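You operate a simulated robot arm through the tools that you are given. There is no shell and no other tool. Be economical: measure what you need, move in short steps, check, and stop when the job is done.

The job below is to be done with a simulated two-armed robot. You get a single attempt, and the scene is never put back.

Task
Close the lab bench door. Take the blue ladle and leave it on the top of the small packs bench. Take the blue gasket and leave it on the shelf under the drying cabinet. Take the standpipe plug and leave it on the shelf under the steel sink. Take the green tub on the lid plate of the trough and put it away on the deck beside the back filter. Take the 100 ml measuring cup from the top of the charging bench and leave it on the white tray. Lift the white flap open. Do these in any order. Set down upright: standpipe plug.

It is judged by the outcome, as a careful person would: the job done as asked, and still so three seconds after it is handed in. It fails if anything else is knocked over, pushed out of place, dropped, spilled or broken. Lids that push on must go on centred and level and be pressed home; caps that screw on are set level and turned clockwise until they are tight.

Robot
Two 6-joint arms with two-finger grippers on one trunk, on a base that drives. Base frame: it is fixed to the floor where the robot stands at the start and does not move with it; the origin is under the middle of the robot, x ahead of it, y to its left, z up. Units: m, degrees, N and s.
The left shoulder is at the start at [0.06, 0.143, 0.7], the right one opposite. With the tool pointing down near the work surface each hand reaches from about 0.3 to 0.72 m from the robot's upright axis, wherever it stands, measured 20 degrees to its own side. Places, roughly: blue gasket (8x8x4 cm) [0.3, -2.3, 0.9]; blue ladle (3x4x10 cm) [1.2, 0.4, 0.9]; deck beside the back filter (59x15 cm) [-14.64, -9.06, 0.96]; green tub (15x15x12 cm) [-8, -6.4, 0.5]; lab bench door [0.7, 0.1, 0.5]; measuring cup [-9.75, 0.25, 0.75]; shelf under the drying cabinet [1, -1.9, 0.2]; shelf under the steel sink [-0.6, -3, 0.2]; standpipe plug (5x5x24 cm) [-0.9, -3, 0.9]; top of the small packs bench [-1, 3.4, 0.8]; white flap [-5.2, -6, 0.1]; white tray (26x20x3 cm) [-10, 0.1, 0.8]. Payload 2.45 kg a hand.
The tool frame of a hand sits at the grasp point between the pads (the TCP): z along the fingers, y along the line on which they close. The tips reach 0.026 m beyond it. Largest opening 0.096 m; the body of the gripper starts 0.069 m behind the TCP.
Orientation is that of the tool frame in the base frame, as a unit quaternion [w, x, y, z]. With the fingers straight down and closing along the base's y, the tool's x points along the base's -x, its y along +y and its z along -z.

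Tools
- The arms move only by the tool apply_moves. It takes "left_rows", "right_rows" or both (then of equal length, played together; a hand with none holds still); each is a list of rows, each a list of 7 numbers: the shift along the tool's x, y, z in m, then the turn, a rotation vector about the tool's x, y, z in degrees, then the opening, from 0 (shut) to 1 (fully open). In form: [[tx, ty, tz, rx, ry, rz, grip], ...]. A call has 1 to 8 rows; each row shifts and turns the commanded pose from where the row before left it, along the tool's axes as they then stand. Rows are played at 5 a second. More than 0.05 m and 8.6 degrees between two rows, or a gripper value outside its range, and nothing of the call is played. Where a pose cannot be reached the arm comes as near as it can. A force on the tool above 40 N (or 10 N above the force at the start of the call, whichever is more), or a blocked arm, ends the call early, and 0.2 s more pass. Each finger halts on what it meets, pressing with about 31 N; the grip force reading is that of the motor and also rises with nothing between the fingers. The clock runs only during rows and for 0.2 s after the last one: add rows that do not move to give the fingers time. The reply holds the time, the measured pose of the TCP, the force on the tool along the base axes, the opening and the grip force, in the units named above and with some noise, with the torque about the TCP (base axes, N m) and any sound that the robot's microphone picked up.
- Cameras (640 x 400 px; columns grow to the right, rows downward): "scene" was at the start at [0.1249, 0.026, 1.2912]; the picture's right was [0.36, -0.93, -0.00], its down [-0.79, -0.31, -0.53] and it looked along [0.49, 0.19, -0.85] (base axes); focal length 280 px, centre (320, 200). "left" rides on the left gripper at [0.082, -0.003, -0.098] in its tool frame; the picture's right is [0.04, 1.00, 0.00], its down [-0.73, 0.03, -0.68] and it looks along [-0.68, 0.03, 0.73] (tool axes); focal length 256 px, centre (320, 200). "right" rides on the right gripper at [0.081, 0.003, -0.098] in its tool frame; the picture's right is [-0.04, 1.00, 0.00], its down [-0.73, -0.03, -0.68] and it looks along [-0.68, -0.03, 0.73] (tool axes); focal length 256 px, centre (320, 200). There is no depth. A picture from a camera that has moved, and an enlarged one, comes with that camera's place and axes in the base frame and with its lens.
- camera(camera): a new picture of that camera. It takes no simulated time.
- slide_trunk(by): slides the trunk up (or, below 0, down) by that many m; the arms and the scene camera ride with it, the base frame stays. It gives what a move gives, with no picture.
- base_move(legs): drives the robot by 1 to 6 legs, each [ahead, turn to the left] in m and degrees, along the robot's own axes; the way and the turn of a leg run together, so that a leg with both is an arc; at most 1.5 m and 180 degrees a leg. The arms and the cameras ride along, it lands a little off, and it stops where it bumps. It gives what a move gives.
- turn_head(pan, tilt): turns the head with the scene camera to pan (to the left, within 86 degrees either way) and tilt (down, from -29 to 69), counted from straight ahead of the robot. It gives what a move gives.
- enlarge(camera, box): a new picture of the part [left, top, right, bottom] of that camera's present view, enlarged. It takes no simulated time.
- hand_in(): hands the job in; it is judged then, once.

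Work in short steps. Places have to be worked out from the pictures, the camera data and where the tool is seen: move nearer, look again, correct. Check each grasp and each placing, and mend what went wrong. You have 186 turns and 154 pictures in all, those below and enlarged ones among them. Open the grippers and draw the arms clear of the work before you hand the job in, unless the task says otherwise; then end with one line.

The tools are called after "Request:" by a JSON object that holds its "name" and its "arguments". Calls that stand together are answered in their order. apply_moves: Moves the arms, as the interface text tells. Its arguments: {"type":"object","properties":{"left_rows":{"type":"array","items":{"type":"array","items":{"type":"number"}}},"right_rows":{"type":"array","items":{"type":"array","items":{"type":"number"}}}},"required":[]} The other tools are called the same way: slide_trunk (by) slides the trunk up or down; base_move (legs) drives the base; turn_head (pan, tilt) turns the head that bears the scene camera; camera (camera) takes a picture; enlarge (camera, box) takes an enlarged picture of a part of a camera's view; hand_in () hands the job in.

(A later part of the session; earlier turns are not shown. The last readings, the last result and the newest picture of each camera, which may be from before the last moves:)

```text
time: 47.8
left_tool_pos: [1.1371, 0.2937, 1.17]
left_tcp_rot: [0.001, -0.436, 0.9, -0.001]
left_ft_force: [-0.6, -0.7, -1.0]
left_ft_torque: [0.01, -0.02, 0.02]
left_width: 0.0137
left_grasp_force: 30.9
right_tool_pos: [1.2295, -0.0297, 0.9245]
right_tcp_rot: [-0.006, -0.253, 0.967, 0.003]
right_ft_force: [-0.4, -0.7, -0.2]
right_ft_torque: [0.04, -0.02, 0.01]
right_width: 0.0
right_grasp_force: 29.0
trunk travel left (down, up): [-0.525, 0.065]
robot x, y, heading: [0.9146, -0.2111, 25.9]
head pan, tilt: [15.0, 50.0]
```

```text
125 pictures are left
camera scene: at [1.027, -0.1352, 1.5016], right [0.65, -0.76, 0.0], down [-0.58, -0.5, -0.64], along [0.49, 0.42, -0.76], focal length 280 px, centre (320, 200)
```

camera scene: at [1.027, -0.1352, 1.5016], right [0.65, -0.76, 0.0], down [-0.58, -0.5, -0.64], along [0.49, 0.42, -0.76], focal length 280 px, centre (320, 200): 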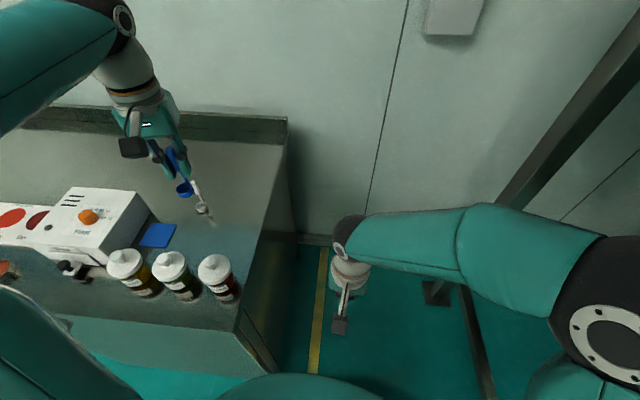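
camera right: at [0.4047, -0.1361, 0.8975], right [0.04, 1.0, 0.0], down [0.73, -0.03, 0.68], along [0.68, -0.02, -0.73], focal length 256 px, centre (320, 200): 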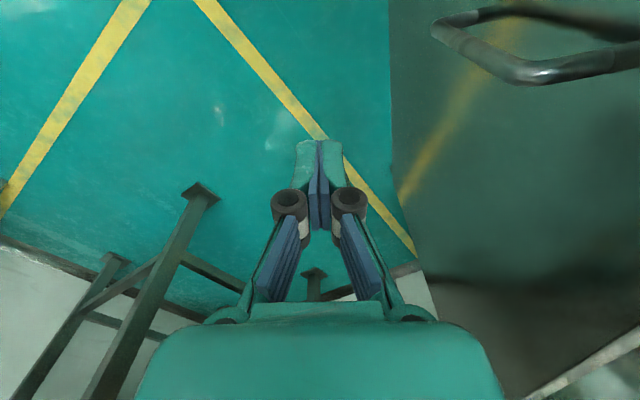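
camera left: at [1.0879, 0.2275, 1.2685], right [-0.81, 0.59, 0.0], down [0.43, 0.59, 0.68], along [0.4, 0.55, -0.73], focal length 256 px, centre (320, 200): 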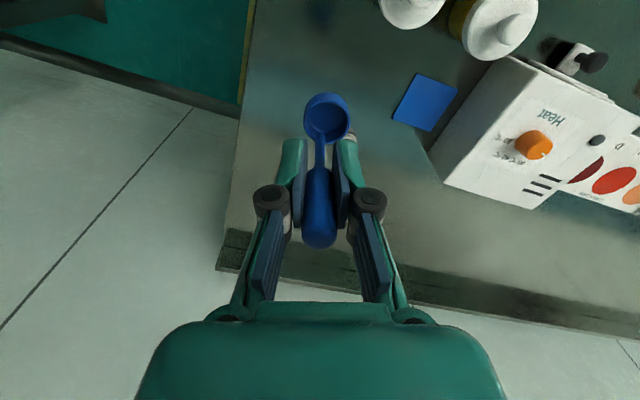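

The ladle is held cleanly. I back off from the bench, turn to run parallel with it, and drive toward the small packs bench.

Request:
{"name": "base_move", "arguments": {"legs": [[-0.4, 0], [0, 102], [1.5, 0], [1.5, 0]]}}

Request:
{"name": "turn_head", "arguments": {"pan": -35, "tilt": 30}}

Request:
{"name": "camera", "arguments": {"camera": "scene"}}

```text
time: 53.7
left_tool_pos: [0.1234, -0.0388, 1.1671]
left_tcp_rot: [-0.001, 0.896, -0.444, 0.002]
left_ft_force: [-1.1, -0.1, -1.8]
left_ft_torque: [0.0, -0.08, 0.01]
left_width: 0.0138
left_grasp_force: 30.9
right_tool_pos: [0.4597, -0.0293, 0.9251]
right_tcp_rot: [0.007, 0.794, -0.608, 0.003]
right_ft_force: [0.0, 0.3, 0.3]
right_ft_torque: [-0.02, -0.05, 0.02]
right_width: 0.0
right_grasp_force: 28.2
trunk travel left (down, up): [-0.525, 0.065]
robot x, y, heading: [0.6075, -0.3733, 103.0]
head pan, tilt: [15.0, 50.0]
stopped in leg 2: the robot was blocked; the commanded pose is now the measured one
```

```text
time: 54.9
left_tool_pos: [0.1263, -0.0405, 1.1697]
left_tcp_rot: [-0.001, 0.896, -0.445, 0.001]
left_ft_force: [0.0, 0.3, -1.0]
left_ft_torque: [0.03, 0.01, 0.0]
left_width: 0.014
left_grasp_force: 30.9
right_tool_pos: [0.4606, -0.0299, 0.9245]
right_tcp_rot: [0.007, 0.793, -0.609, 0.002]
right_ft_force: [0.3, -0.9, 0.0]
right_ft_torque: [-0.01, -0.01, 0.01]
right_width: 0.0001
right_grasp_force: 27.8
trunk travel left (down, up): [-0.525, 0.065]
robot x, y, heading: [0.6111, -0.3754, 103.2]
head pan, tilt: [-35.0, 30.0]
```

```text
124 pictures are left
camera scene: at [0.6293, -0.2295, 1.5308], right [0.93, -0.37, 0.0], down [-0.18, -0.47, -0.87], along [0.32, 0.8, -0.5], focal length 280 px, centre (320, 200)
```

scene: 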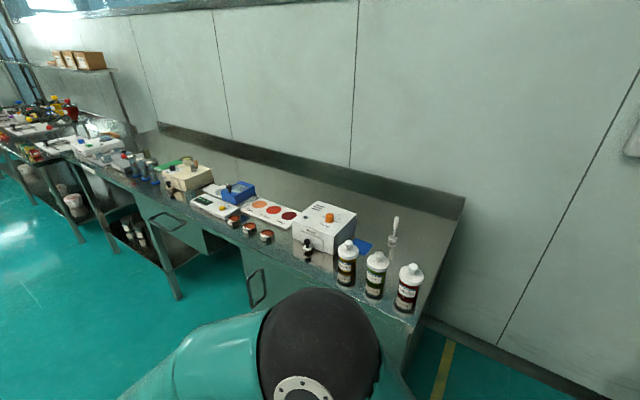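

The turn was blocked at 103°. I look down around the robot to find what it touches.

Request:
{"name": "turn_head", "arguments": {"pan": -60, "tilt": 60}}

Request:
{"name": "camera", "arguments": {"camera": "scene"}}

Request:
{"name": "turn_head", "arguments": {"pan": 40, "tilt": 45}}

Request:
{"name": "camera", "arguments": {"camera": "scene"}}

```text
time: 55.8
left_tool_pos: [0.1256, -0.0406, 1.1701]
left_tcp_rot: [-0.001, 0.896, -0.444, 0.0]
left_ft_force: [0.0, 0.0, -0.1]
left_ft_torque: [-0.01, 0.02, 0.01]
left_width: 0.0141
left_grasp_force: 30.6
right_tool_pos: [0.4621, -0.0304, 0.9251]
right_tcp_rot: [0.008, 0.793, -0.609, 0.002]
right_ft_force: [0.0, 0.2, -0.8]
right_ft_torque: [-0.01, 0.03, 0.01]
right_width: 0.0001
right_grasp_force: 29.0
trunk travel left (down, up): [-0.525, 0.065]
robot x, y, heading: [0.6086, -0.3744, 103.1]
head pan, tilt: [-60.0, 60.0]
```

```text
123 pictures are left
camera scene: at [0.6446, -0.2676, 1.4888], right [0.69, -0.73, 0.0], down [-0.63, -0.59, -0.5], along [0.36, 0.34, -0.87], focal length 280 px, centre (320, 200)
```

scene: 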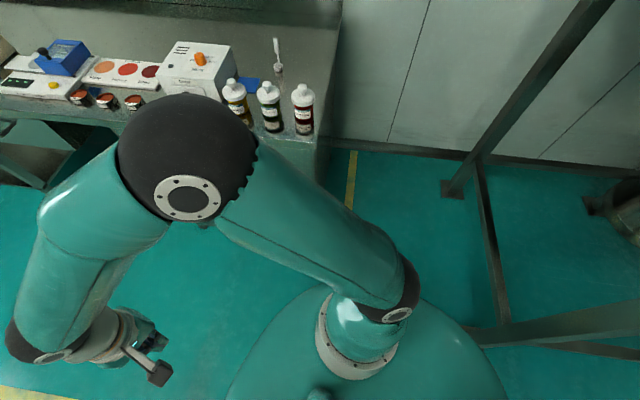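

```text
time: 57.6
left_tool_pos: [0.127, -0.0394, 1.1689]
left_tcp_rot: [-0.001, 0.896, -0.445, 0.0]
left_ft_force: [0.7, -0.1, -1.6]
left_ft_torque: [0.02, -0.02, 0.01]
left_width: 0.0141
left_grasp_force: 30.8
right_tool_pos: [0.462, -0.0293, 0.9256]
right_tcp_rot: [0.008, 0.794, -0.608, 0.001]
right_ft_force: [0.1, -0.2, -0.6]
right_ft_torque: [-0.02, 0.01, -0.02]
right_width: 0.0
right_grasp_force: 28.5
trunk travel left (down, up): [-0.525, 0.065]
robot x, y, heading: [0.6084, -0.3726, 103.3]
head pan, tilt: [40.0, 45.0]
```

```text
122 pictures are left
camera scene: at [0.531, -0.2648, 1.5082], right [0.6, 0.8, 0.0], down [0.57, -0.42, -0.71], along [-0.57, 0.42, -0.71], focal length 280 px, centre (320, 200)
```

scene: 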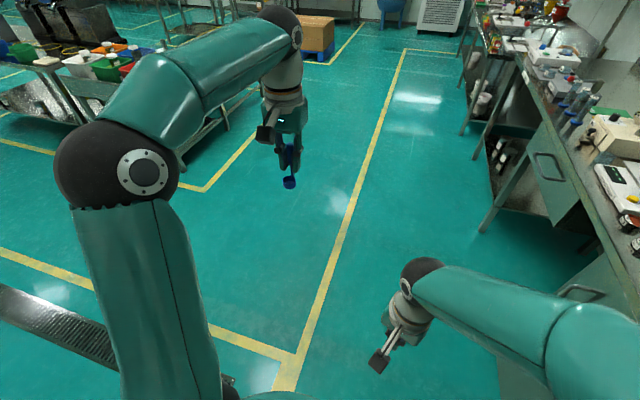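

The robot's back corner is against the hopper frame. I go forward a little, then complete the turn and drive along the bench.

Request:
{"name": "base_move", "arguments": {"legs": [[0.18, 0], [0, 25], [1.5, 0], [1.5, 0]]}}

Request:
{"name": "turn_head", "arguments": {"pan": -35, "tilt": 30}}

Request:
{"name": "camera", "arguments": {"camera": "scene"}}

```text
time: 74.8
left_tool_pos: [-1.8851, 2.2461, 1.1694]
left_tcp_rot: [-0.001, 0.972, -0.236, 0.0]
left_ft_force: [0.9, 0.3, -1.1]
left_ft_torque: [0.01, -0.03, 0.04]
left_width: 0.0141
left_grasp_force: 30.4
right_tool_pos: [-1.5874, 2.3996, 0.9247]
right_tcp_rot: [0.008, 0.909, -0.417, 0.004]
right_ft_force: [0.3, -0.3, -0.7]
right_ft_torque: [0.01, 0.01, 0.0]
right_width: 0.0
right_grasp_force: 28.4
trunk travel left (down, up): [-0.525, 0.065]
robot x, y, heading: [-1.3054, 2.1565, 128.8]
head pan, tilt: [40.0, 45.0]
```

```text
time: 76.3
left_tool_pos: [-1.8858, 2.2461, 1.1703]
left_tcp_rot: [-0.001, 0.972, -0.235, 0.0]
left_ft_force: [-1.1, -0.2, -0.5]
left_ft_torque: [-0.03, 0.0, -0.01]
left_width: 0.0141
left_grasp_force: 31.1
right_tool_pos: [-1.5863, 2.4005, 0.9274]
right_tcp_rot: [0.008, 0.909, -0.417, 0.004]
right_ft_force: [0.8, -0.4, 0.2]
right_ft_torque: [-0.01, 0.02, -0.02]
right_width: 0.0001
right_grasp_force: 29.2
trunk travel left (down, up): [-0.525, 0.065]
robot x, y, heading: [-1.3033, 2.1538, 129.0]
head pan, tilt: [-35.0, 30.0]
```

```text
121 pictures are left
camera scene: at [-1.3491, 2.2925, 1.5308], right [1.0, 0.07, 0.0], down [0.03, -0.5, -0.87], along [-0.06, 0.86, -0.5], focal length 280 px, centre (320, 200)
```

scene: 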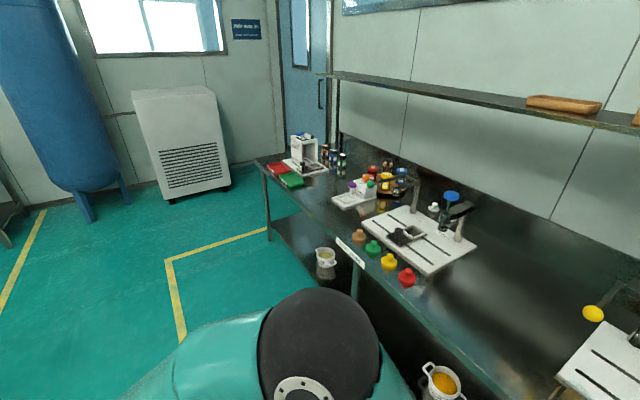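

This should be the small packs bench; I read its plate to be sure.

Request:
{"name": "enlarge", "arguments": {"camera": "scene", "box": [320, 225, 400, 275]}}

Request:
{"name": "turn_head", "arguments": {"pan": -75, "tilt": 35}}

Request:
{"name": "camera", "arguments": {"camera": "scene"}}

```text
8.00 times, centred on (360, 250) of scene
camera zoom: at [-1.3491, 2.2925, 1.5308], right [1.0, 0.07, 0.0], down [0.03, -0.5, -0.87], along [-0.06, 0.86, -0.5], focal length 2236 px, centre (0, -200)
```

zoom: 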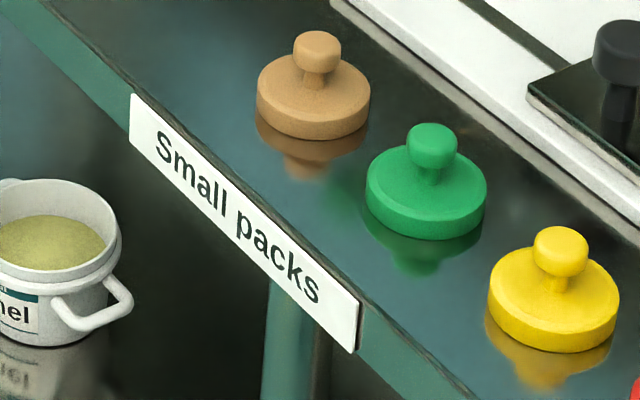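

```text
time: 77.4
left_tool_pos: [-1.8847, 2.2466, 1.1705]
left_tcp_rot: [0.0, 0.972, -0.235, 0.001]
left_ft_force: [0.5, -0.1, -0.9]
left_ft_torque: [0.03, -0.01, 0.01]
left_width: 0.0138
left_grasp_force: 30.9
right_tool_pos: [-1.5869, 2.3996, 0.9264]
right_tcp_rot: [0.008, 0.909, -0.417, 0.004]
right_ft_force: [0.5, -0.2, 0.5]
right_ft_torque: [-0.04, 0.0, -0.01]
right_width: 0.0001
right_grasp_force: 28.8
trunk travel left (down, up): [-0.525, 0.065]
robot x, y, heading: [-1.309, 2.1567, 128.7]
head pan, tilt: [-75.0, 35.0]
```

```text
119 pictures are left
camera scene: at [-1.2911, 2.2734, 1.523], right [0.81, -0.59, 0.0], down [-0.34, -0.46, -0.82], along [0.48, 0.66, -0.57], focal length 280 px, centre (320, 200)
```

scene: 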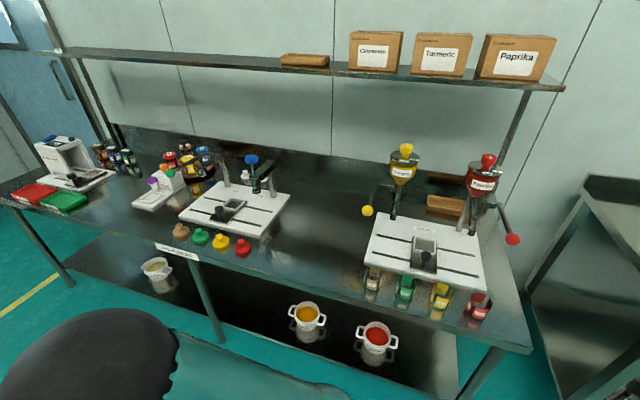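

It is the small packs bench; there's a clear area left of centre between the two white boards. I turn to face the bench and step forward.

Request:
{"name": "base_move", "arguments": {"legs": [[0, -90], [0.16, 0]]}}

Request:
{"name": "turn_head", "arguments": {"pan": 15, "tilt": 45}}

Request:
{"name": "camera", "arguments": {"camera": "scene"}}

Request:
{"name": "camera", "arguments": {"camera": "left"}}

```text
time: 81.3
left_tool_pos: [-1.3257, 2.7441, 1.1717]
left_tcp_rot: [0.002, -0.604, 0.797, 0.0]
left_ft_force: [0.3, -0.3, -0.1]
left_ft_torque: [0.0, 0.08, 0.0]
left_width: 0.014
left_grasp_force: 30.6
right_tool_pos: [-1.1158, 2.4816, 0.9261]
right_tcp_rot: [-0.008, -0.439, 0.898, 0.003]
right_ft_force: [0.4, -0.9, 0.6]
right_ft_torque: [0.05, 0.04, -0.02]
right_width: 0.0
right_grasp_force: 28.2
trunk travel left (down, up): [-0.525, 0.065]
robot x, y, heading: [-1.3449, 2.1929, 48.4]
head pan, tilt: [-75.0, 35.0]
stopped in leg 1: the robot was blocked; the commanded pose is now the measured one
```

```text
time: 82.9
left_tool_pos: [-1.3276, 2.7464, 1.1714]
left_tcp_rot: [0.002, -0.604, 0.797, 0.0]
left_ft_force: [0.2, -0.3, -0.4]
left_ft_torque: [-0.01, 0.0, 0.0]
left_width: 0.0144
left_grasp_force: 31.0
right_tool_pos: [-1.1184, 2.4835, 0.9265]
right_tcp_rot: [-0.007, -0.44, 0.898, 0.002]
right_ft_force: [-0.4, -0.4, 0.2]
right_ft_torque: [0.04, -0.03, 0.01]
right_width: 0.0
right_grasp_force: 28.1
trunk travel left (down, up): [-0.525, 0.065]
robot x, y, heading: [-1.3466, 2.1896, 48.6]
head pan, tilt: [15.0, 45.0]
```

```text
118 pictures are left
camera scene: at [-1.2665, 2.3094, 1.5082], right [0.89, -0.45, 0.0], down [-0.32, -0.63, -0.71], along [0.32, 0.63, -0.71], focal length 280 px, centre (320, 200)
```

scene: 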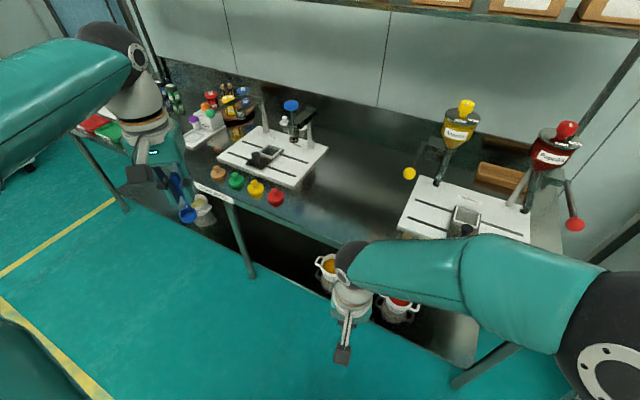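

```text
117 pictures are left
camera left: at [-1.3472, 2.6669, 1.2702], right [-0.97, 0.23, 0.0], down [0.17, 0.71, 0.68], along [0.16, 0.66, -0.73], focal length 256 px, centre (320, 200)
```

left: 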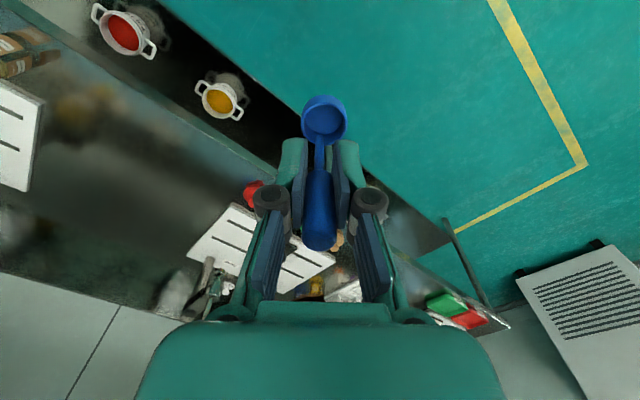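

Blocked at 49° by something at the back, but that heading serves. I drive forward 0.2 m so the free area comes in reach of the left hand.

Request:
{"name": "base_move", "arguments": {"legs": [[0.2, 0]]}}

Request:
{"name": "camera", "arguments": {"camera": "scene"}}

```text
time: 84.6
left_tool_pos: [-1.1906, 2.8996, 1.1705]
left_tcp_rot: [0.0, -0.603, 0.798, 0.001]
left_ft_force: [0.1, -0.8, -1.1]
left_ft_torque: [-0.06, 0.02, -0.03]
left_width: 0.0142
left_grasp_force: 31.0
right_tool_pos: [-0.982, 2.6363, 0.9259]
right_tcp_rot: [-0.009, -0.437, 0.899, 0.001]
right_ft_force: [-0.4, 0.9, -0.3]
right_ft_torque: [0.02, 0.01, -0.01]
right_width: 0.0
right_grasp_force: 28.5
trunk travel left (down, up): [-0.525, 0.065]
robot x, y, heading: [-1.2105, 2.3424, 48.3]
head pan, tilt: [15.0, 45.0]
```

```text
116 pictures are left
camera scene: at [-1.1302, 2.4624, 1.5079], right [0.89, -0.45, 0.0], down [-0.32, -0.63, -0.71], along [0.32, 0.63, -0.71], focal length 280 px, centre (320, 200)
```

scene: 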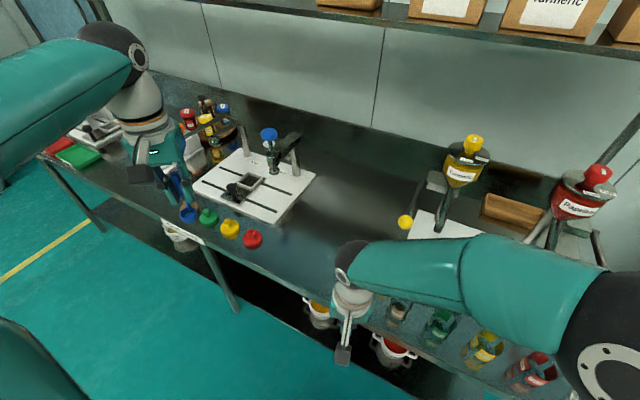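

The bench surface comes out near z≈0.75. I move the ladle over the free area near [-0.88, 2.95].

Request:
{"name": "apply_moves", "arguments": {"left_rows": [[-0.019, -0.041, 0, 0, 0, 0, 0], [-0.019, -0.041, 0, 0, 0, 0, 0], [-0.019, -0.041, 0, 0, 0, 0, 0], [-0.019, -0.041, 0, 0, 0, 0, 0], [-0.019, -0.041, 0, 0, 0, 0, 0], [-0.019, -0.041, 0, 0, 0, 0, 0], [-0.019, -0.041, 0, 0, 0, 0, 0]]}}

Request:
{"name": "camera", "arguments": {"camera": "left"}}

Request:
{"name": "camera", "arguments": {"camera": "scene"}}

```text
time: 86.2
left_tool_pos: [-0.9341, 2.896, 1.1426]
left_tcp_rot: [0.001, -0.603, 0.797, -0.001]
left_ft_force: [0.8, -0.1, -0.6]
left_ft_torque: [0.0, -0.02, -0.02]
left_width: 0.0141
left_grasp_force: 30.6
left hand out of reach, approached as far as the arm can: row 5, 6, 7
right_tool_pos: [-0.9823, 2.6355, 0.9268]
right_tcp_rot: [-0.007, -0.438, 0.899, 0.001]
right_ft_force: [0.1, 0.1, 0.5]
right_ft_torque: [0.02, -0.02, 0.02]
right_width: 0.0
right_grasp_force: 28.7
trunk travel left (down, up): [-0.525, 0.065]
robot x, y, heading: [-1.2088, 2.3418, 48.3]
head pan, tilt: [15.0, 45.0]
```

```text
115 pictures are left
camera left: at [-0.9531, 2.8171, 1.242], right [-0.97, 0.23, 0.0], down [0.17, 0.71, 0.68], along [0.16, 0.66, -0.73], focal length 256 px, centre (320, 200)
```

left: 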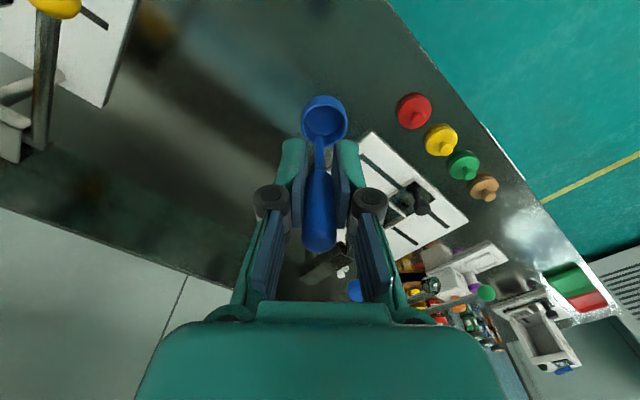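

```text
114 pictures are left
camera scene: at [-1.1314, 2.4613, 1.5081], right [0.89, -0.45, 0.0], down [-0.32, -0.63, -0.71], along [0.32, 0.63, -0.71], focal length 280 px, centre (320, 200)
```

scene: 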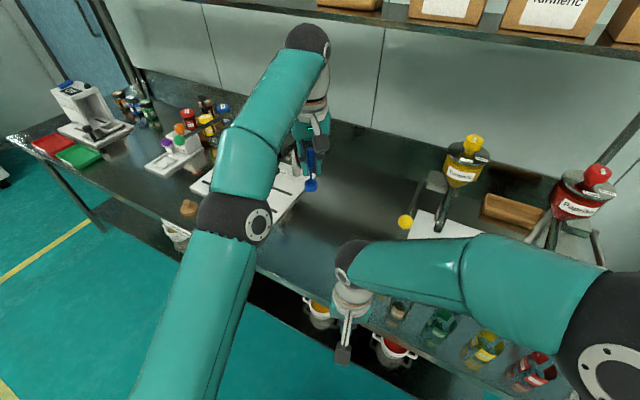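

The table directly below the ladle is free. Reach is limited up here, so I lower it, which also brings the pose within reach.

Request:
{"name": "apply_moves", "arguments": {"left_rows": [[0, 0, 0.05, 0, 0, 0, 0], [0, 0, 0.05, 0, 0, 0, 0], [0, 0, 0.05, 0, 0, 0, 0], [0, 0, 0.05, 0, 0, 0, 0], [0, 0, 0.05, 0, 0, 0, 0]]}}

Request:
{"name": "enlarge", "arguments": {"camera": "scene", "box": [220, 120, 420, 245]}}

Request:
{"name": "camera", "arguments": {"camera": "left"}}

```text
time: 87.4
left_tool_pos: [-0.9353, 2.8983, 0.8878]
left_tcp_rot: [0.001, -0.602, 0.798, -0.001]
left_ft_force: [0.0, -0.2, -0.6]
left_ft_torque: [-0.02, -0.01, 0.01]
left_width: 0.0141
left_grasp_force: 30.6
right_tool_pos: [-0.9813, 2.6363, 0.9271]
right_tcp_rot: [-0.008, -0.438, 0.899, 0.0]
right_ft_force: [-0.3, -0.3, 1.0]
right_ft_torque: [0.0, 0.02, 0.0]
right_width: 0.0001
right_grasp_force: 28.7
trunk travel left (down, up): [-0.525, 0.065]
robot x, y, heading: [-1.2071, 2.3427, 48.3]
head pan, tilt: [15.0, 45.0]
```

```text
3.20 times, centred on (320, 182) of scene
camera zoom: at [-1.1308, 2.462, 1.5081], right [0.89, -0.45, 0.0], down [-0.32, -0.63, -0.71], along [0.32, 0.63, -0.71], focal length 894 px, centre (320, 256)
```

zoom: 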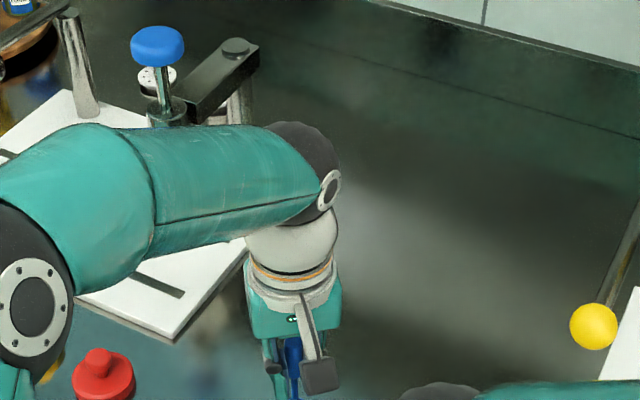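

```text
112 pictures are left
camera left: at [-0.9541, 2.8198, 0.9874], right [-0.97, 0.23, 0.0], down [0.17, 0.71, 0.68], along [0.16, 0.66, -0.73], focal length 256 px, centre (320, 200)
```

left: 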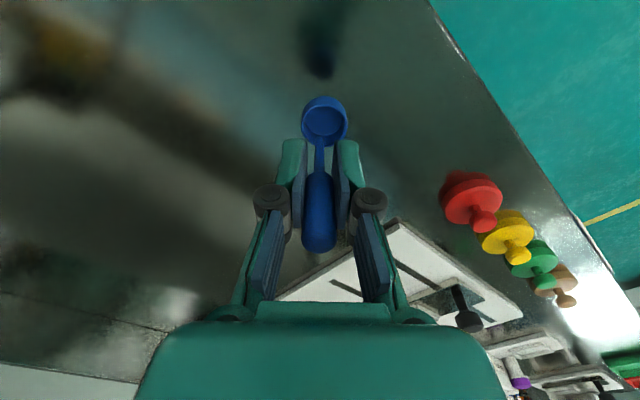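

The reflection puts the surface near z≈0.73–0.75, ladle bottom about 0.82. I lower slowly.

Request:
{"name": "apply_moves", "arguments": {"left_rows": [[0, 0, 0.03, 0, 0, 0, 0], [0, 0, 0.02, 0, 0, 0, 0], [0, 0, 0.005, 0, 0, 0, 0], [0, 0, 0.005, 0, 0, 0, 0], [0, 0, 0.0, 0, 0, 0, 0]]}}

Request:
{"name": "camera", "arguments": {"camera": "left"}}

```text
time: 88.6
left_tool_pos: [-0.9336, 2.8975, 0.8306]
left_tcp_rot: [0.002, -0.603, 0.798, 0.0]
left_ft_force: [0.4, 0.3, -0.7]
left_ft_torque: [0.01, 0.04, -0.02]
left_width: 0.014
left_grasp_force: 31.0
right_tool_pos: [-0.9815, 2.6355, 0.927]
right_tcp_rot: [-0.008, -0.438, 0.899, 0.001]
right_ft_force: [-0.1, 0.9, -0.8]
right_ft_torque: [0.03, 0.01, 0.03]
right_width: 0.0
right_grasp_force: 28.5
trunk travel left (down, up): [-0.525, 0.065]
robot x, y, heading: [-1.208, 2.3397, 48.4]
head pan, tilt: [15.0, 45.0]
```

```text
111 pictures are left
camera left: at [-0.9533, 2.8186, 0.9292], right [-0.97, 0.23, 0.0], down [0.17, 0.71, 0.68], along [0.16, 0.66, -0.73], focal length 256 px, centre (320, 200)
```

left: 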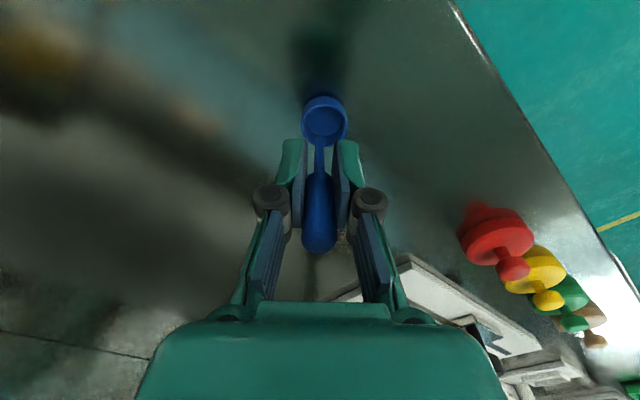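

Nearly touching (the reflection meets the cup). I go down in few-millimetre steps until a force shows.

Request:
{"name": "apply_moves", "arguments": {"left_rows": [[0, 0, 0.005, 0, 0, 0, 0], [0, 0, 0.004, 0, 0, 0, 0], [0, 0, 0, 0, 0, 0, 0]]}}

Request:
{"name": "apply_moves", "arguments": {"left_rows": [[0, 0, 0.004, 0, 0, 0, 0], [0, 0, 0.003, 0, 0, 0, 0], [0, 0, 0, 0, 0, 0, 0]]}}

Request:
{"name": "camera", "arguments": {"camera": "left"}}

```text
time: 89.4
left_tool_pos: [-0.9344, 2.8985, 0.8254]
left_tcp_rot: [0.004, -0.603, 0.798, 0.0]
left_ft_force: [2.8, 4.0, 26.2]
left_ft_torque: [0.41, -0.12, 0.0]
left_width: 0.0142
left_grasp_force: 31.2
right_tool_pos: [-0.9832, 2.6335, 0.9277]
right_tcp_rot: [-0.007, -0.438, 0.899, 0.002]
right_ft_force: [-0.5, 0.2, -0.5]
right_ft_torque: [0.02, -0.01, 0.01]
right_width: 0.0002
right_grasp_force: 28.5
trunk travel left (down, up): [-0.525, 0.065]
robot x, y, heading: [-1.2076, 2.342, 47.8]
head pan, tilt: [15.0, 45.0]
```

```text
time: 90.2
left_tool_pos: [-0.9338, 2.8962, 0.8156]
left_tcp_rot: [0.003, -0.603, 0.798, 0.0]
left_ft_force: [1.9, 1.3, 27.4]
left_ft_torque: [0.18, -0.03, -0.02]
left_width: 0.0135
left_grasp_force: 31.1
right_tool_pos: [-0.9826, 2.633, 0.9288]
right_tcp_rot: [-0.007, -0.439, 0.899, 0.002]
right_ft_force: [0.1, 0.3, 0.8]
right_ft_torque: [0.01, 0.01, -0.03]
right_width: 0.0
right_grasp_force: 29.0
trunk travel left (down, up): [-0.525, 0.065]
robot x, y, heading: [-1.2072, 2.3436, 48.1]
head pan, tilt: [15.0, 45.0]
```

```text
110 pictures are left
camera left: at [-0.9538, 2.8177, 0.9157], right [-0.97, 0.23, 0.0], down [0.17, 0.71, 0.68], along [0.16, 0.66, -0.73], focal length 256 px, centre (320, 200)
```

left: 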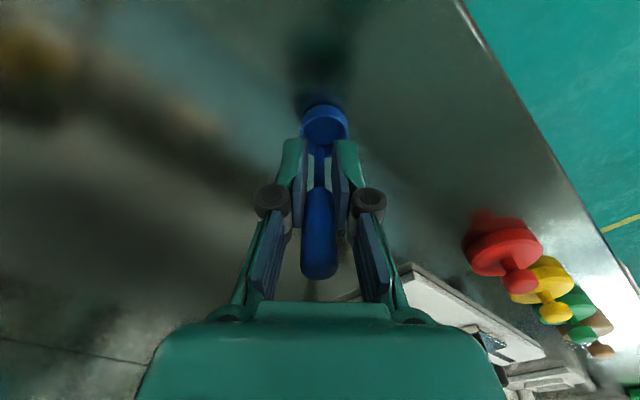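

It is on the bench surface (27 N up). I open and rise straight up.

Request:
{"name": "apply_moves", "arguments": {"left_rows": [[0, 0, -0.002, 0, 0, 0, 0.3], [0, 0, 0, 0, 0, 0, 0.5], [0, 0, 0, 0, 0, 0, 0.5], [0, 0, 0, 0, 0, 0, 0.5], [0, 0, -0.04, 0, 0, 0, 0.5], [0, 0, -0.05, 0, 0, 0, 0.5], [0, 0, -0.05, 0, 0, 0, 0.5], [0, 0, -0.05, 0, 0, 0, 0.5]]}}

Request:
{"name": "camera", "arguments": {"camera": "left"}}

```text
time: 92.0
left_tool_pos: [-0.9344, 2.8976, 1.008]
left_tcp_rot: [0.0, -0.603, 0.798, 0.0]
left_ft_force: [-0.5, 0.0, 0.3]
left_ft_torque: [-0.03, -0.02, -0.01]
left_width: 0.048
left_grasp_force: 0.1
right_tool_pos: [-0.9819, 2.6341, 0.9272]
right_tcp_rot: [-0.007, -0.438, 0.899, 0.002]
right_ft_force: [-0.5, 0.0, 0.3]
right_ft_torque: [0.04, 0.02, -0.03]
right_width: 0.0
right_grasp_force: 28.6
trunk travel left (down, up): [-0.525, 0.065]
robot x, y, heading: [-1.2108, 2.34, 48.2]
head pan, tilt: [15.0, 45.0]
```

```text
109 pictures are left
camera left: at [-0.9537, 2.8187, 1.1058], right [-0.97, 0.23, 0.0], down [0.17, 0.71, 0.68], along [0.16, 0.66, -0.73], focal length 256 px, centre (320, 200)
```

left: 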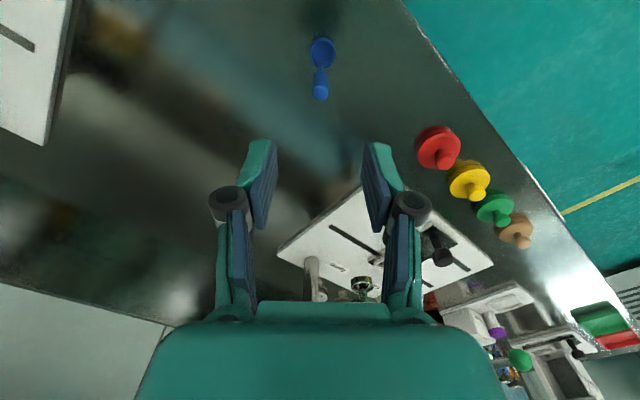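

The ladle stands on the bench. I draw the left arm up and back, then drive toward the drying cabinet side.

Request:
{"name": "apply_moves", "arguments": {"left_rows": [[0, 0, -0.05, 0, 0, 0, 0.5], [0, 0, -0.05, 0, 0, 0, 0.5], [0.045, 0, 0, 0, 0, 0, 0.5], [0.045, 0.02, 0, 0, 0, 0, 0.5], [0.04, 0.03, 0, 0, 0, 7, 0.5], [0.02, 0.04, 0, 0, 0, 8, 0.5], [0.02, 0.04, 0, 0, 0, 8, 0.5]]}}

Request:
{"name": "base_move", "arguments": {"legs": [[-0.6, 0], [0, -114], [1.5, 0], [1.3, 0]]}}

Request:
{"name": "turn_head", "arguments": {"pan": 0, "tilt": 30}}

Request:
{"name": "camera", "arguments": {"camera": "scene"}}

```text
time: 93.6
left_tool_pos: [-1.1097, 2.7849, 1.1064]
left_tcp_rot: [0.002, -0.43, 0.903, 0.0]
left_ft_force: [-0.8, 0.2, -0.2]
left_ft_torque: [-0.04, -0.04, -0.01]
left_width: 0.0481
left_grasp_force: 0.0
right_tool_pos: [-0.9831, 2.6332, 0.9275]
right_tcp_rot: [-0.007, -0.438, 0.899, 0.001]
right_ft_force: [0.3, 0.5, 0.3]
right_ft_torque: [0.02, -0.01, -0.02]
right_width: 0.0001
right_grasp_force: 28.4
trunk travel left (down, up): [-0.525, 0.065]
robot x, y, heading: [-1.2105, 2.3437, 48.3]
head pan, tilt: [15.0, 45.0]
```

```text
time: 100.8
left_tool_pos: [-1.1585, 1.8303, 1.1078]
left_tcp_rot: [0.002, 0.286, 0.958, 0.0]
left_ft_force: [0.1, -0.6, 0.5]
left_ft_torque: [0.07, -0.01, -0.01]
left_width: 0.0477
left_grasp_force: 0.0
right_tool_pos: [-1.2949, 1.6913, 0.9269]
right_tcp_rot: [-0.004, 0.28, 0.96, 0.007]
right_ft_force: [-0.1, 0.0, 0.3]
right_ft_torque: [0.04, 0.02, -0.04]
right_width: 0.0001
right_grasp_force: 28.6
trunk travel left (down, up): [-0.525, 0.065]
robot x, y, heading: [-1.5756, 1.9313, -38.0]
head pan, tilt: [15.0, 45.0]
stopped in leg 2: the robot was blocked; the commanded pose is now the measured one
```

```text
time: 101.5
left_tool_pos: [-1.1559, 1.8329, 1.1067]
left_tcp_rot: [0.001, 0.286, 0.958, 0.0]
left_ft_force: [0.1, 0.0, 0.1]
left_ft_torque: [0.02, -0.04, -0.01]
left_width: 0.048
left_grasp_force: 0.0
right_tool_pos: [-1.2936, 1.6943, 0.9273]
right_tcp_rot: [-0.003, 0.28, 0.96, 0.007]
right_ft_force: [-1.0, 0.2, 0.0]
right_ft_torque: [0.03, 0.01, 0.02]
right_width: 0.0003
right_grasp_force: 28.2
trunk travel left (down, up): [-0.525, 0.065]
robot x, y, heading: [-1.5769, 1.9346, -38.1]
head pan, tilt: [0.0, 30.0]
```

```text
108 pictures are left
camera scene: at [-1.4599, 1.8411, 1.5307], right [-0.62, -0.79, 0.0], down [-0.39, 0.31, -0.87], along [0.68, -0.53, -0.5], focal length 280 px, centre (320, 200)
```

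scene: 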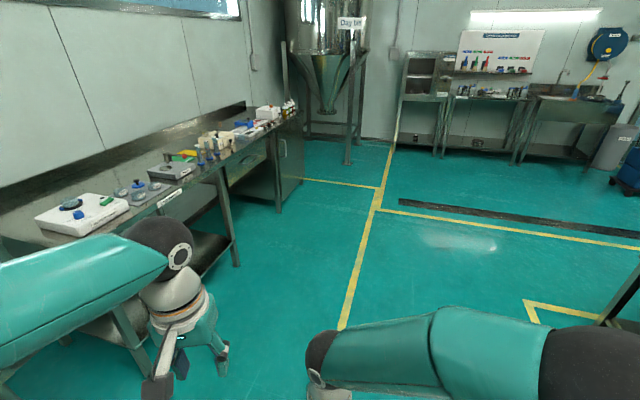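

Blocked again. I look to both sides for the obstacle.

Request:
{"name": "turn_head", "arguments": {"pan": -86, "tilt": 55}}

Request:
{"name": "camera", "arguments": {"camera": "scene"}}

Request:
{"name": "turn_head", "arguments": {"pan": 86, "tilt": 55}}

Request:
{"name": "camera", "arguments": {"camera": "scene"}}

```text
time: 103.1
left_tool_pos: [-1.1576, 1.832, 1.1077]
left_tcp_rot: [0.001, 0.286, 0.958, 0.0]
left_ft_force: [-0.2, -0.1, 0.1]
left_ft_torque: [0.01, 0.02, 0.0]
left_width: 0.0479
left_grasp_force: 0.1
right_tool_pos: [-1.2941, 1.6948, 0.9274]
right_tcp_rot: [-0.004, 0.279, 0.96, 0.007]
right_ft_force: [0.0, 0.3, 0.5]
right_ft_torque: [0.02, 0.01, -0.01]
right_width: 0.0001
right_grasp_force: 28.3
trunk travel left (down, up): [-0.525, 0.065]
robot x, y, heading: [-1.5791, 1.9329, -38.3]
head pan, tilt: [-85.9, 55.0]
```

```text
107 pictures are left
camera scene: at [-1.5712, 1.8376, 1.4948], right [-0.83, 0.56, 0.0], down [0.46, 0.68, -0.57], along [-0.32, -0.48, -0.82], focal length 280 px, centre (320, 200)
```

scene: 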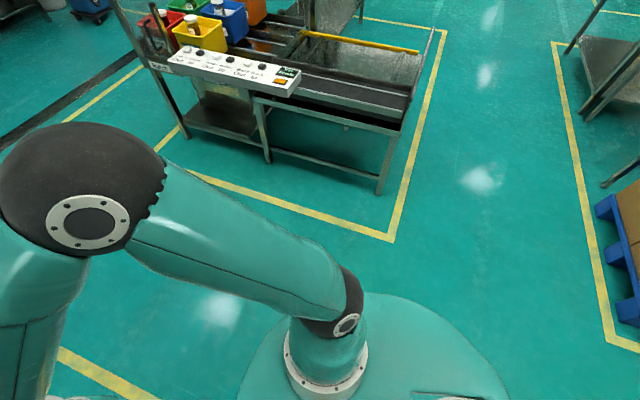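

```text
time: 105.7
left_tool_pos: [-1.1576, 1.8325, 1.1073]
left_tcp_rot: [0.002, 0.287, 0.958, -0.001]
left_ft_force: [0.7, 0.2, 0.4]
left_ft_torque: [0.0, -0.02, -0.03]
left_width: 0.0479
left_grasp_force: 0.1
right_tool_pos: [-1.2943, 1.6936, 0.929]
right_tcp_rot: [-0.003, 0.28, 0.96, 0.006]
right_ft_force: [-0.1, 0.9, 0.1]
right_ft_torque: [0.03, 0.01, -0.01]
right_width: 0.0002
right_grasp_force: 29.1
trunk travel left (down, up): [-0.525, 0.065]
robot x, y, heading: [-1.5824, 1.934, -37.8]
head pan, tilt: [85.9, 55.0]
```

```text
106 pictures are left
camera scene: at [-1.4825, 1.9508, 1.4948], right [0.74, -0.67, 0.0], down [-0.55, -0.61, -0.57], along [0.38, 0.43, -0.82], focal length 280 px, centre (320, 200)
```

scene: 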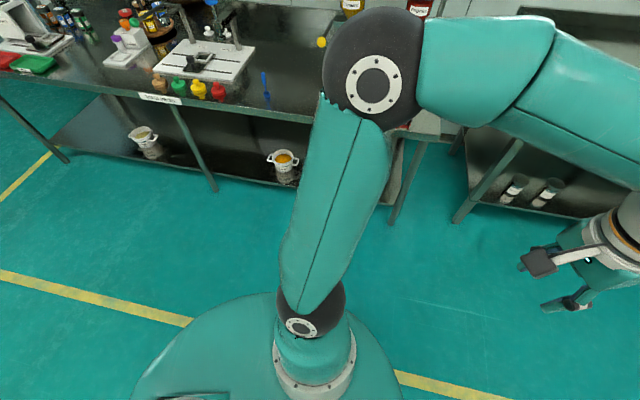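

Nothing seems to touch here. I simply try continuing the turn.

Request:
{"name": "base_move", "arguments": {"legs": [[0, -28]]}}

```text
time: 107.7
left_tool_pos: [-1.2564, 1.6474, 1.108]
left_tcp_rot: [0.0, 0.51, 0.86, 0.0]
left_ft_force: [0.1, -1.1, -0.9]
left_ft_torque: [0.0, -0.02, -0.01]
left_width: 0.0482
left_grasp_force: 0.0
right_tool_pos: [-1.4424, 1.5895, 0.9269]
right_tcp_rot: [-0.002, 0.505, 0.863, 0.008]
right_ft_force: [0.2, 0.8, 0.1]
right_ft_torque: [0.02, 0.0, -0.02]
right_width: 0.0
right_grasp_force: 28.8
trunk travel left (down, up): [-0.525, 0.065]
robot x, y, heading: [-1.5643, 1.9414, -65.9]
head pan, tilt: [85.9, 55.0]
```

The turn went on freely; I'll use smaller turns from now on. I drive on toward the gasket.

Request:
{"name": "base_move", "arguments": {"legs": [[1.4, 0], [1.4, 0]]}}

Request:
{"name": "turn_head", "arguments": {"pan": 0, "tilt": 30}}

Request:
{"name": "camera", "arguments": {"camera": "scene"}}

```text
time: 121.4
left_tool_pos: [-0.129, -0.9013, 1.108]
left_tcp_rot: [0.0, 0.509, 0.861, -0.001]
left_ft_force: [0.5, -0.8, -0.4]
left_ft_torque: [0.04, 0.0, 0.02]
left_width: 0.0482
left_grasp_force: 0.0
right_tool_pos: [-0.3148, -0.96, 0.9284]
right_tcp_rot: [-0.003, 0.504, 0.864, 0.007]
right_ft_force: [0.0, -0.3, 0.1]
right_ft_torque: [0.01, -0.03, -0.01]
right_width: 0.0
right_grasp_force: 28.7
trunk travel left (down, up): [-0.525, 0.065]
robot x, y, heading: [-0.4416, -0.6091, -66.0]
head pan, tilt: [85.9, 55.0]
```

```text
time: 123.0
left_tool_pos: [-0.1293, -0.9018, 1.1076]
left_tcp_rot: [0.002, 0.51, 0.86, -0.001]
left_ft_force: [0.2, -0.1, 0.0]
left_ft_torque: [0.01, 0.02, 0.02]
left_width: 0.0484
left_grasp_force: 0.1
right_tool_pos: [-0.3142, -0.9609, 0.9288]
right_tcp_rot: [-0.002, 0.504, 0.864, 0.007]
right_ft_force: [-0.5, 0.1, 0.3]
right_ft_torque: [-0.01, 0.0, -0.02]
right_width: 0.0002
right_grasp_force: 28.6
trunk travel left (down, up): [-0.525, 0.065]
robot x, y, heading: [-0.441, -0.6076, -65.9]
head pan, tilt: [0.0, 30.0]
```

```text
105 pictures are left
camera scene: at [-0.3761, -0.7436, 1.5308], right [-0.91, -0.41, 0.0], down [-0.2, 0.46, -0.87], along [0.35, -0.79, -0.5], focal length 280 px, centre (320, 200)
```

scene: 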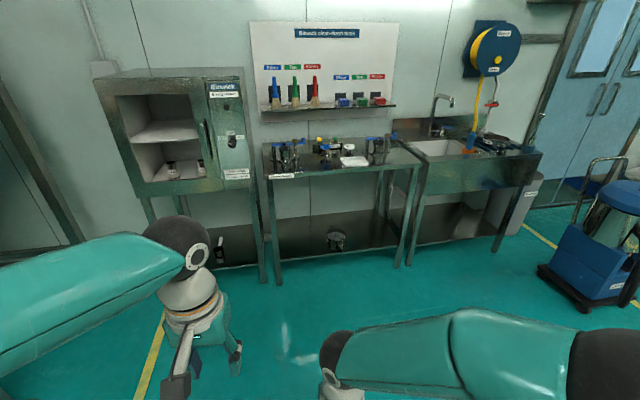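

I zoom in on the table, where the blue gasket should be.

Request:
{"name": "enlarge", "arguments": {"camera": "scene", "box": [250, 60, 410, 190]}}

Request:
{"name": "enlarge", "arguments": {"camera": "scene", "box": [410, 80, 570, 260]}}

Request:
{"name": "enlarge", "arguments": {"camera": "scene", "box": [90, 150, 280, 290]}}

```text
3.08 times, centred on (330, 125) of scene
camera zoom: at [-0.3761, -0.7436, 1.5308], right [-0.91, -0.41, 0.0], down [-0.2, 0.46, -0.87], along [0.35, -0.79, -0.5], focal length 860 px, centre (289, 431)
```

zoom: 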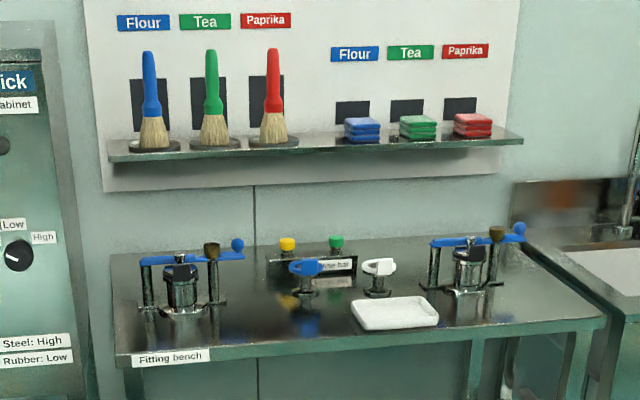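

```text
2.22 times, centred on (490, 170) of scene
camera zoom: at [-0.3761, -0.7436, 1.5308], right [-0.91, -0.41, 0.0], down [-0.2, 0.46, -0.87], along [0.35, -0.79, -0.5], focal length 621 px, centre (-58, 267)
```

zoom: 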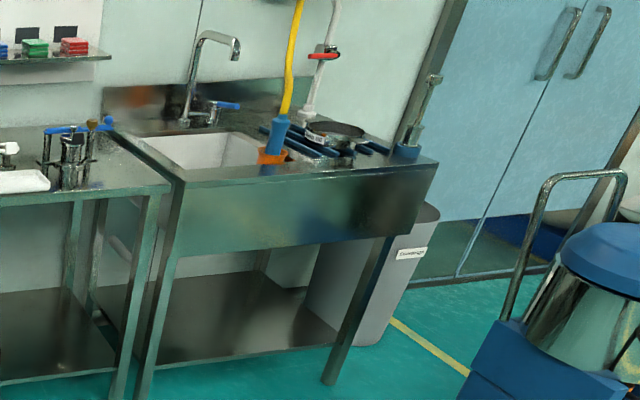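

```text
2.86 times, centred on (185, 220) of scene
camera zoom: at [-0.3761, -0.7436, 1.5308], right [-0.91, -0.41, 0.0], down [-0.2, 0.46, -0.87], along [0.35, -0.79, -0.5], focal length 798 px, centre (706, 143)
```

zoom: 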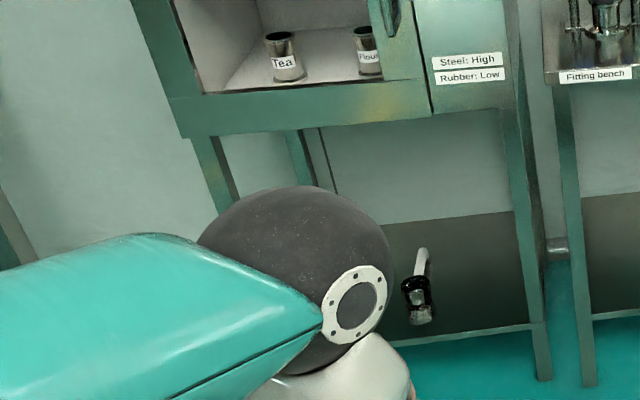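

The blue thing on a small stand mid-table (about [0.30, −2.35]) may be the gasket; the blue-based rod behind the sink's right end looks like the standpipe plug. I drive closer.

Request:
{"name": "base_move", "arguments": {"legs": [[0, -5], [1.05, 0], [0, 10]]}}

Request:
{"name": "turn_head", "arguments": {"pan": 5, "tilt": 40}}

Request:
{"name": "camera", "arguments": {"camera": "scene"}}

```text
time: 129.8
left_tool_pos: [0.2376, -1.8783, 1.1092]
left_tcp_rot: [0.001, 0.474, 0.881, -0.001]
left_ft_force: [-0.3, -0.6, 0.4]
left_ft_torque: [0.02, -0.01, 0.01]
left_width: 0.0478
left_grasp_force: 0.0
right_tool_pos: [0.0577, -1.952, 0.9291]
right_tcp_rot: [-0.002, 0.468, 0.884, 0.007]
right_ft_force: [-0.7, 0.0, -0.8]
right_ft_torque: [0.0, 0.0, -0.01]
right_width: 0.0
right_grasp_force: 28.4
trunk travel left (down, up): [-0.525, 0.065]
robot x, y, heading: [-0.0979, -1.6106, -61.0]
head pan, tilt: [0.0, 30.0]
```

```text
time: 130.6
left_tool_pos: [0.238, -1.8792, 1.1081]
left_tcp_rot: [0.0, 0.474, 0.88, 0.0]
left_ft_force: [-0.5, -0.6, 0.1]
left_ft_torque: [0.03, 0.02, 0.01]
left_width: 0.0481
left_grasp_force: 0.2
right_tool_pos: [0.0581, -1.9507, 0.9292]
right_tcp_rot: [-0.002, 0.468, 0.884, 0.007]
right_ft_force: [0.3, 0.5, 0.6]
right_ft_torque: [-0.01, 0.01, -0.03]
right_width: 0.0
right_grasp_force: 28.9
trunk travel left (down, up): [-0.525, 0.065]
robot x, y, heading: [-0.1, -1.6095, -61.1]
head pan, tilt: [5.0, 40.0]
```

```text
101 pictures are left
camera scene: at [-0.0207, -1.735, 1.5155], right [-0.83, -0.56, 0.0], down [-0.36, 0.53, -0.77], along [0.43, -0.64, -0.64], focal length 280 px, centre (320, 200)
```

scene: 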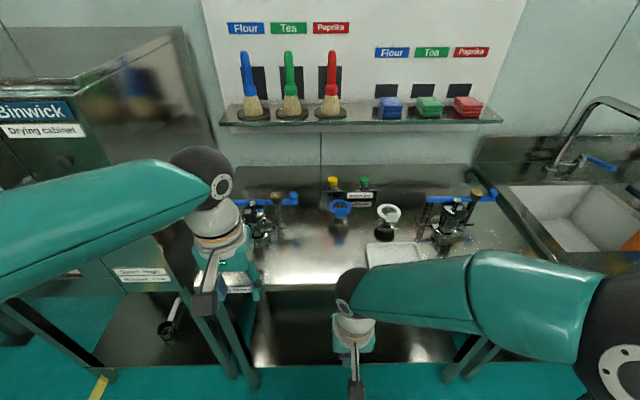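

Request:
{"name": "enlarge", "arguments": {"camera": "scene", "box": [300, 170, 430, 260]}}

```text
4.44 times, centred on (365, 215) of scene
camera zoom: at [-0.0207, -1.735, 1.5155], right [-0.83, -0.56, 0.0], down [-0.36, 0.53, -0.77], along [0.43, -0.64, -0.64], focal length 1242 px, centre (120, 133)
```

zoom: 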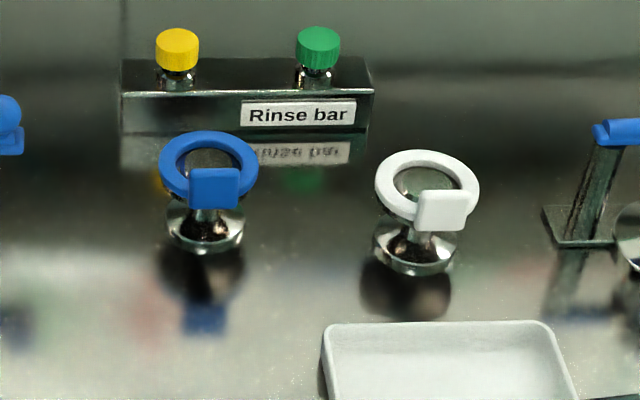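

The gasket is a blue ring with a tab lying on a small steel pedestal. I drive 0.13 m closer and look with the left wrist camera.

Request:
{"name": "base_move", "arguments": {"legs": [[0.13, 0]]}}

Request:
{"name": "apply_moves", "arguments": {"left_rows": [[-0.04, 0, 0, 0, 0, 0, 1], [-0.04, 0, 0, 0, 0, 0, 1], [-0.04, 0, 0, 0, 0, 0, 1]]}}

Request:
{"name": "camera", "arguments": {"camera": "left"}}

Request:
{"name": "camera", "arguments": {"camera": "scene"}}

```text
time: 131.8
left_tool_pos: [0.3025, -1.994, 1.1073]
left_tcp_rot: [0.0, 0.475, 0.88, 0.0]
left_ft_force: [-0.1, -0.8, -0.6]
left_ft_torque: [0.06, 0.03, 0.01]
left_width: 0.048
left_grasp_force: 0.1
right_tool_pos: [0.1198, -2.0657, 0.9288]
right_tcp_rot: [-0.003, 0.468, 0.884, 0.008]
right_ft_force: [0.0, 0.1, -0.7]
right_ft_torque: [0.07, 0.04, 0.0]
right_width: 0.0
right_grasp_force: 28.5
trunk travel left (down, up): [-0.525, 0.065]
robot x, y, heading: [-0.0336, -1.7268, -61.0]
head pan, tilt: [5.0, 40.0]
```

```text
time: 132.6
left_tool_pos: [0.3683, -2.0928, 1.1073]
left_tcp_rot: [0.0, 0.474, 0.88, -0.001]
left_ft_force: [-0.2, -0.2, -0.3]
left_ft_torque: [0.05, 0.02, -0.01]
left_width: 0.0961
left_grasp_force: 0.0
right_tool_pos: [0.1201, -2.0656, 0.9279]
right_tcp_rot: [-0.003, 0.468, 0.884, 0.008]
right_ft_force: [-0.5, 0.0, 0.2]
right_ft_torque: [0.01, 0.03, -0.01]
right_width: 0.0
right_grasp_force: 28.7
trunk travel left (down, up): [-0.525, 0.065]
robot x, y, heading: [-0.0353, -1.7261, -61.0]
head pan, tilt: [5.0, 40.0]
```

```text
99 pictures are left
camera left: at [0.3198, -2.0258, 1.2069], right [0.81, 0.58, 0.0], down [0.43, -0.6, 0.68], along [0.4, -0.55, -0.73], focal length 256 px, centre (320, 200)
```

left: 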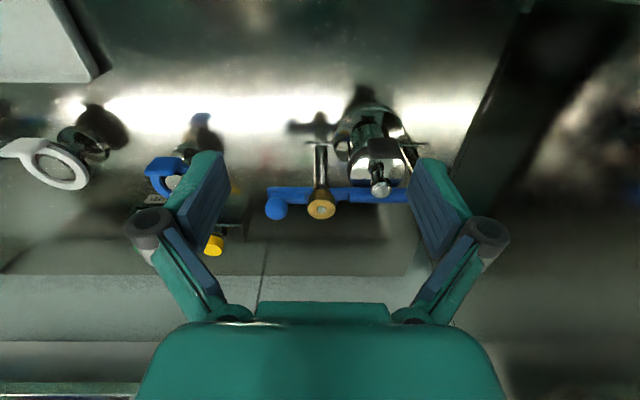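

```text
98 pictures are left
camera scene: at [0.0425, -1.8498, 1.5151], right [-0.83, -0.56, 0.0], down [-0.36, 0.54, -0.76], along [0.43, -0.64, -0.64], focal length 280 px, centre (320, 200)
```

scene: 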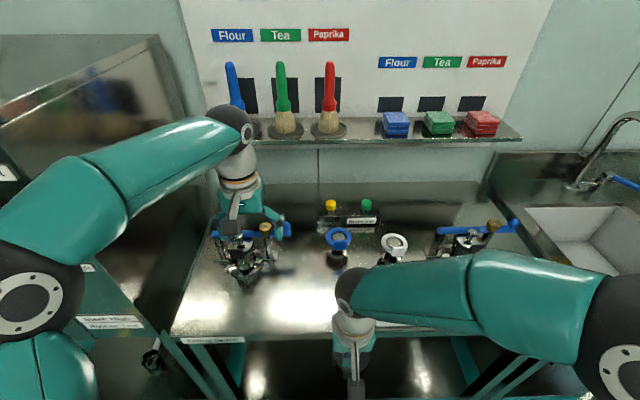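

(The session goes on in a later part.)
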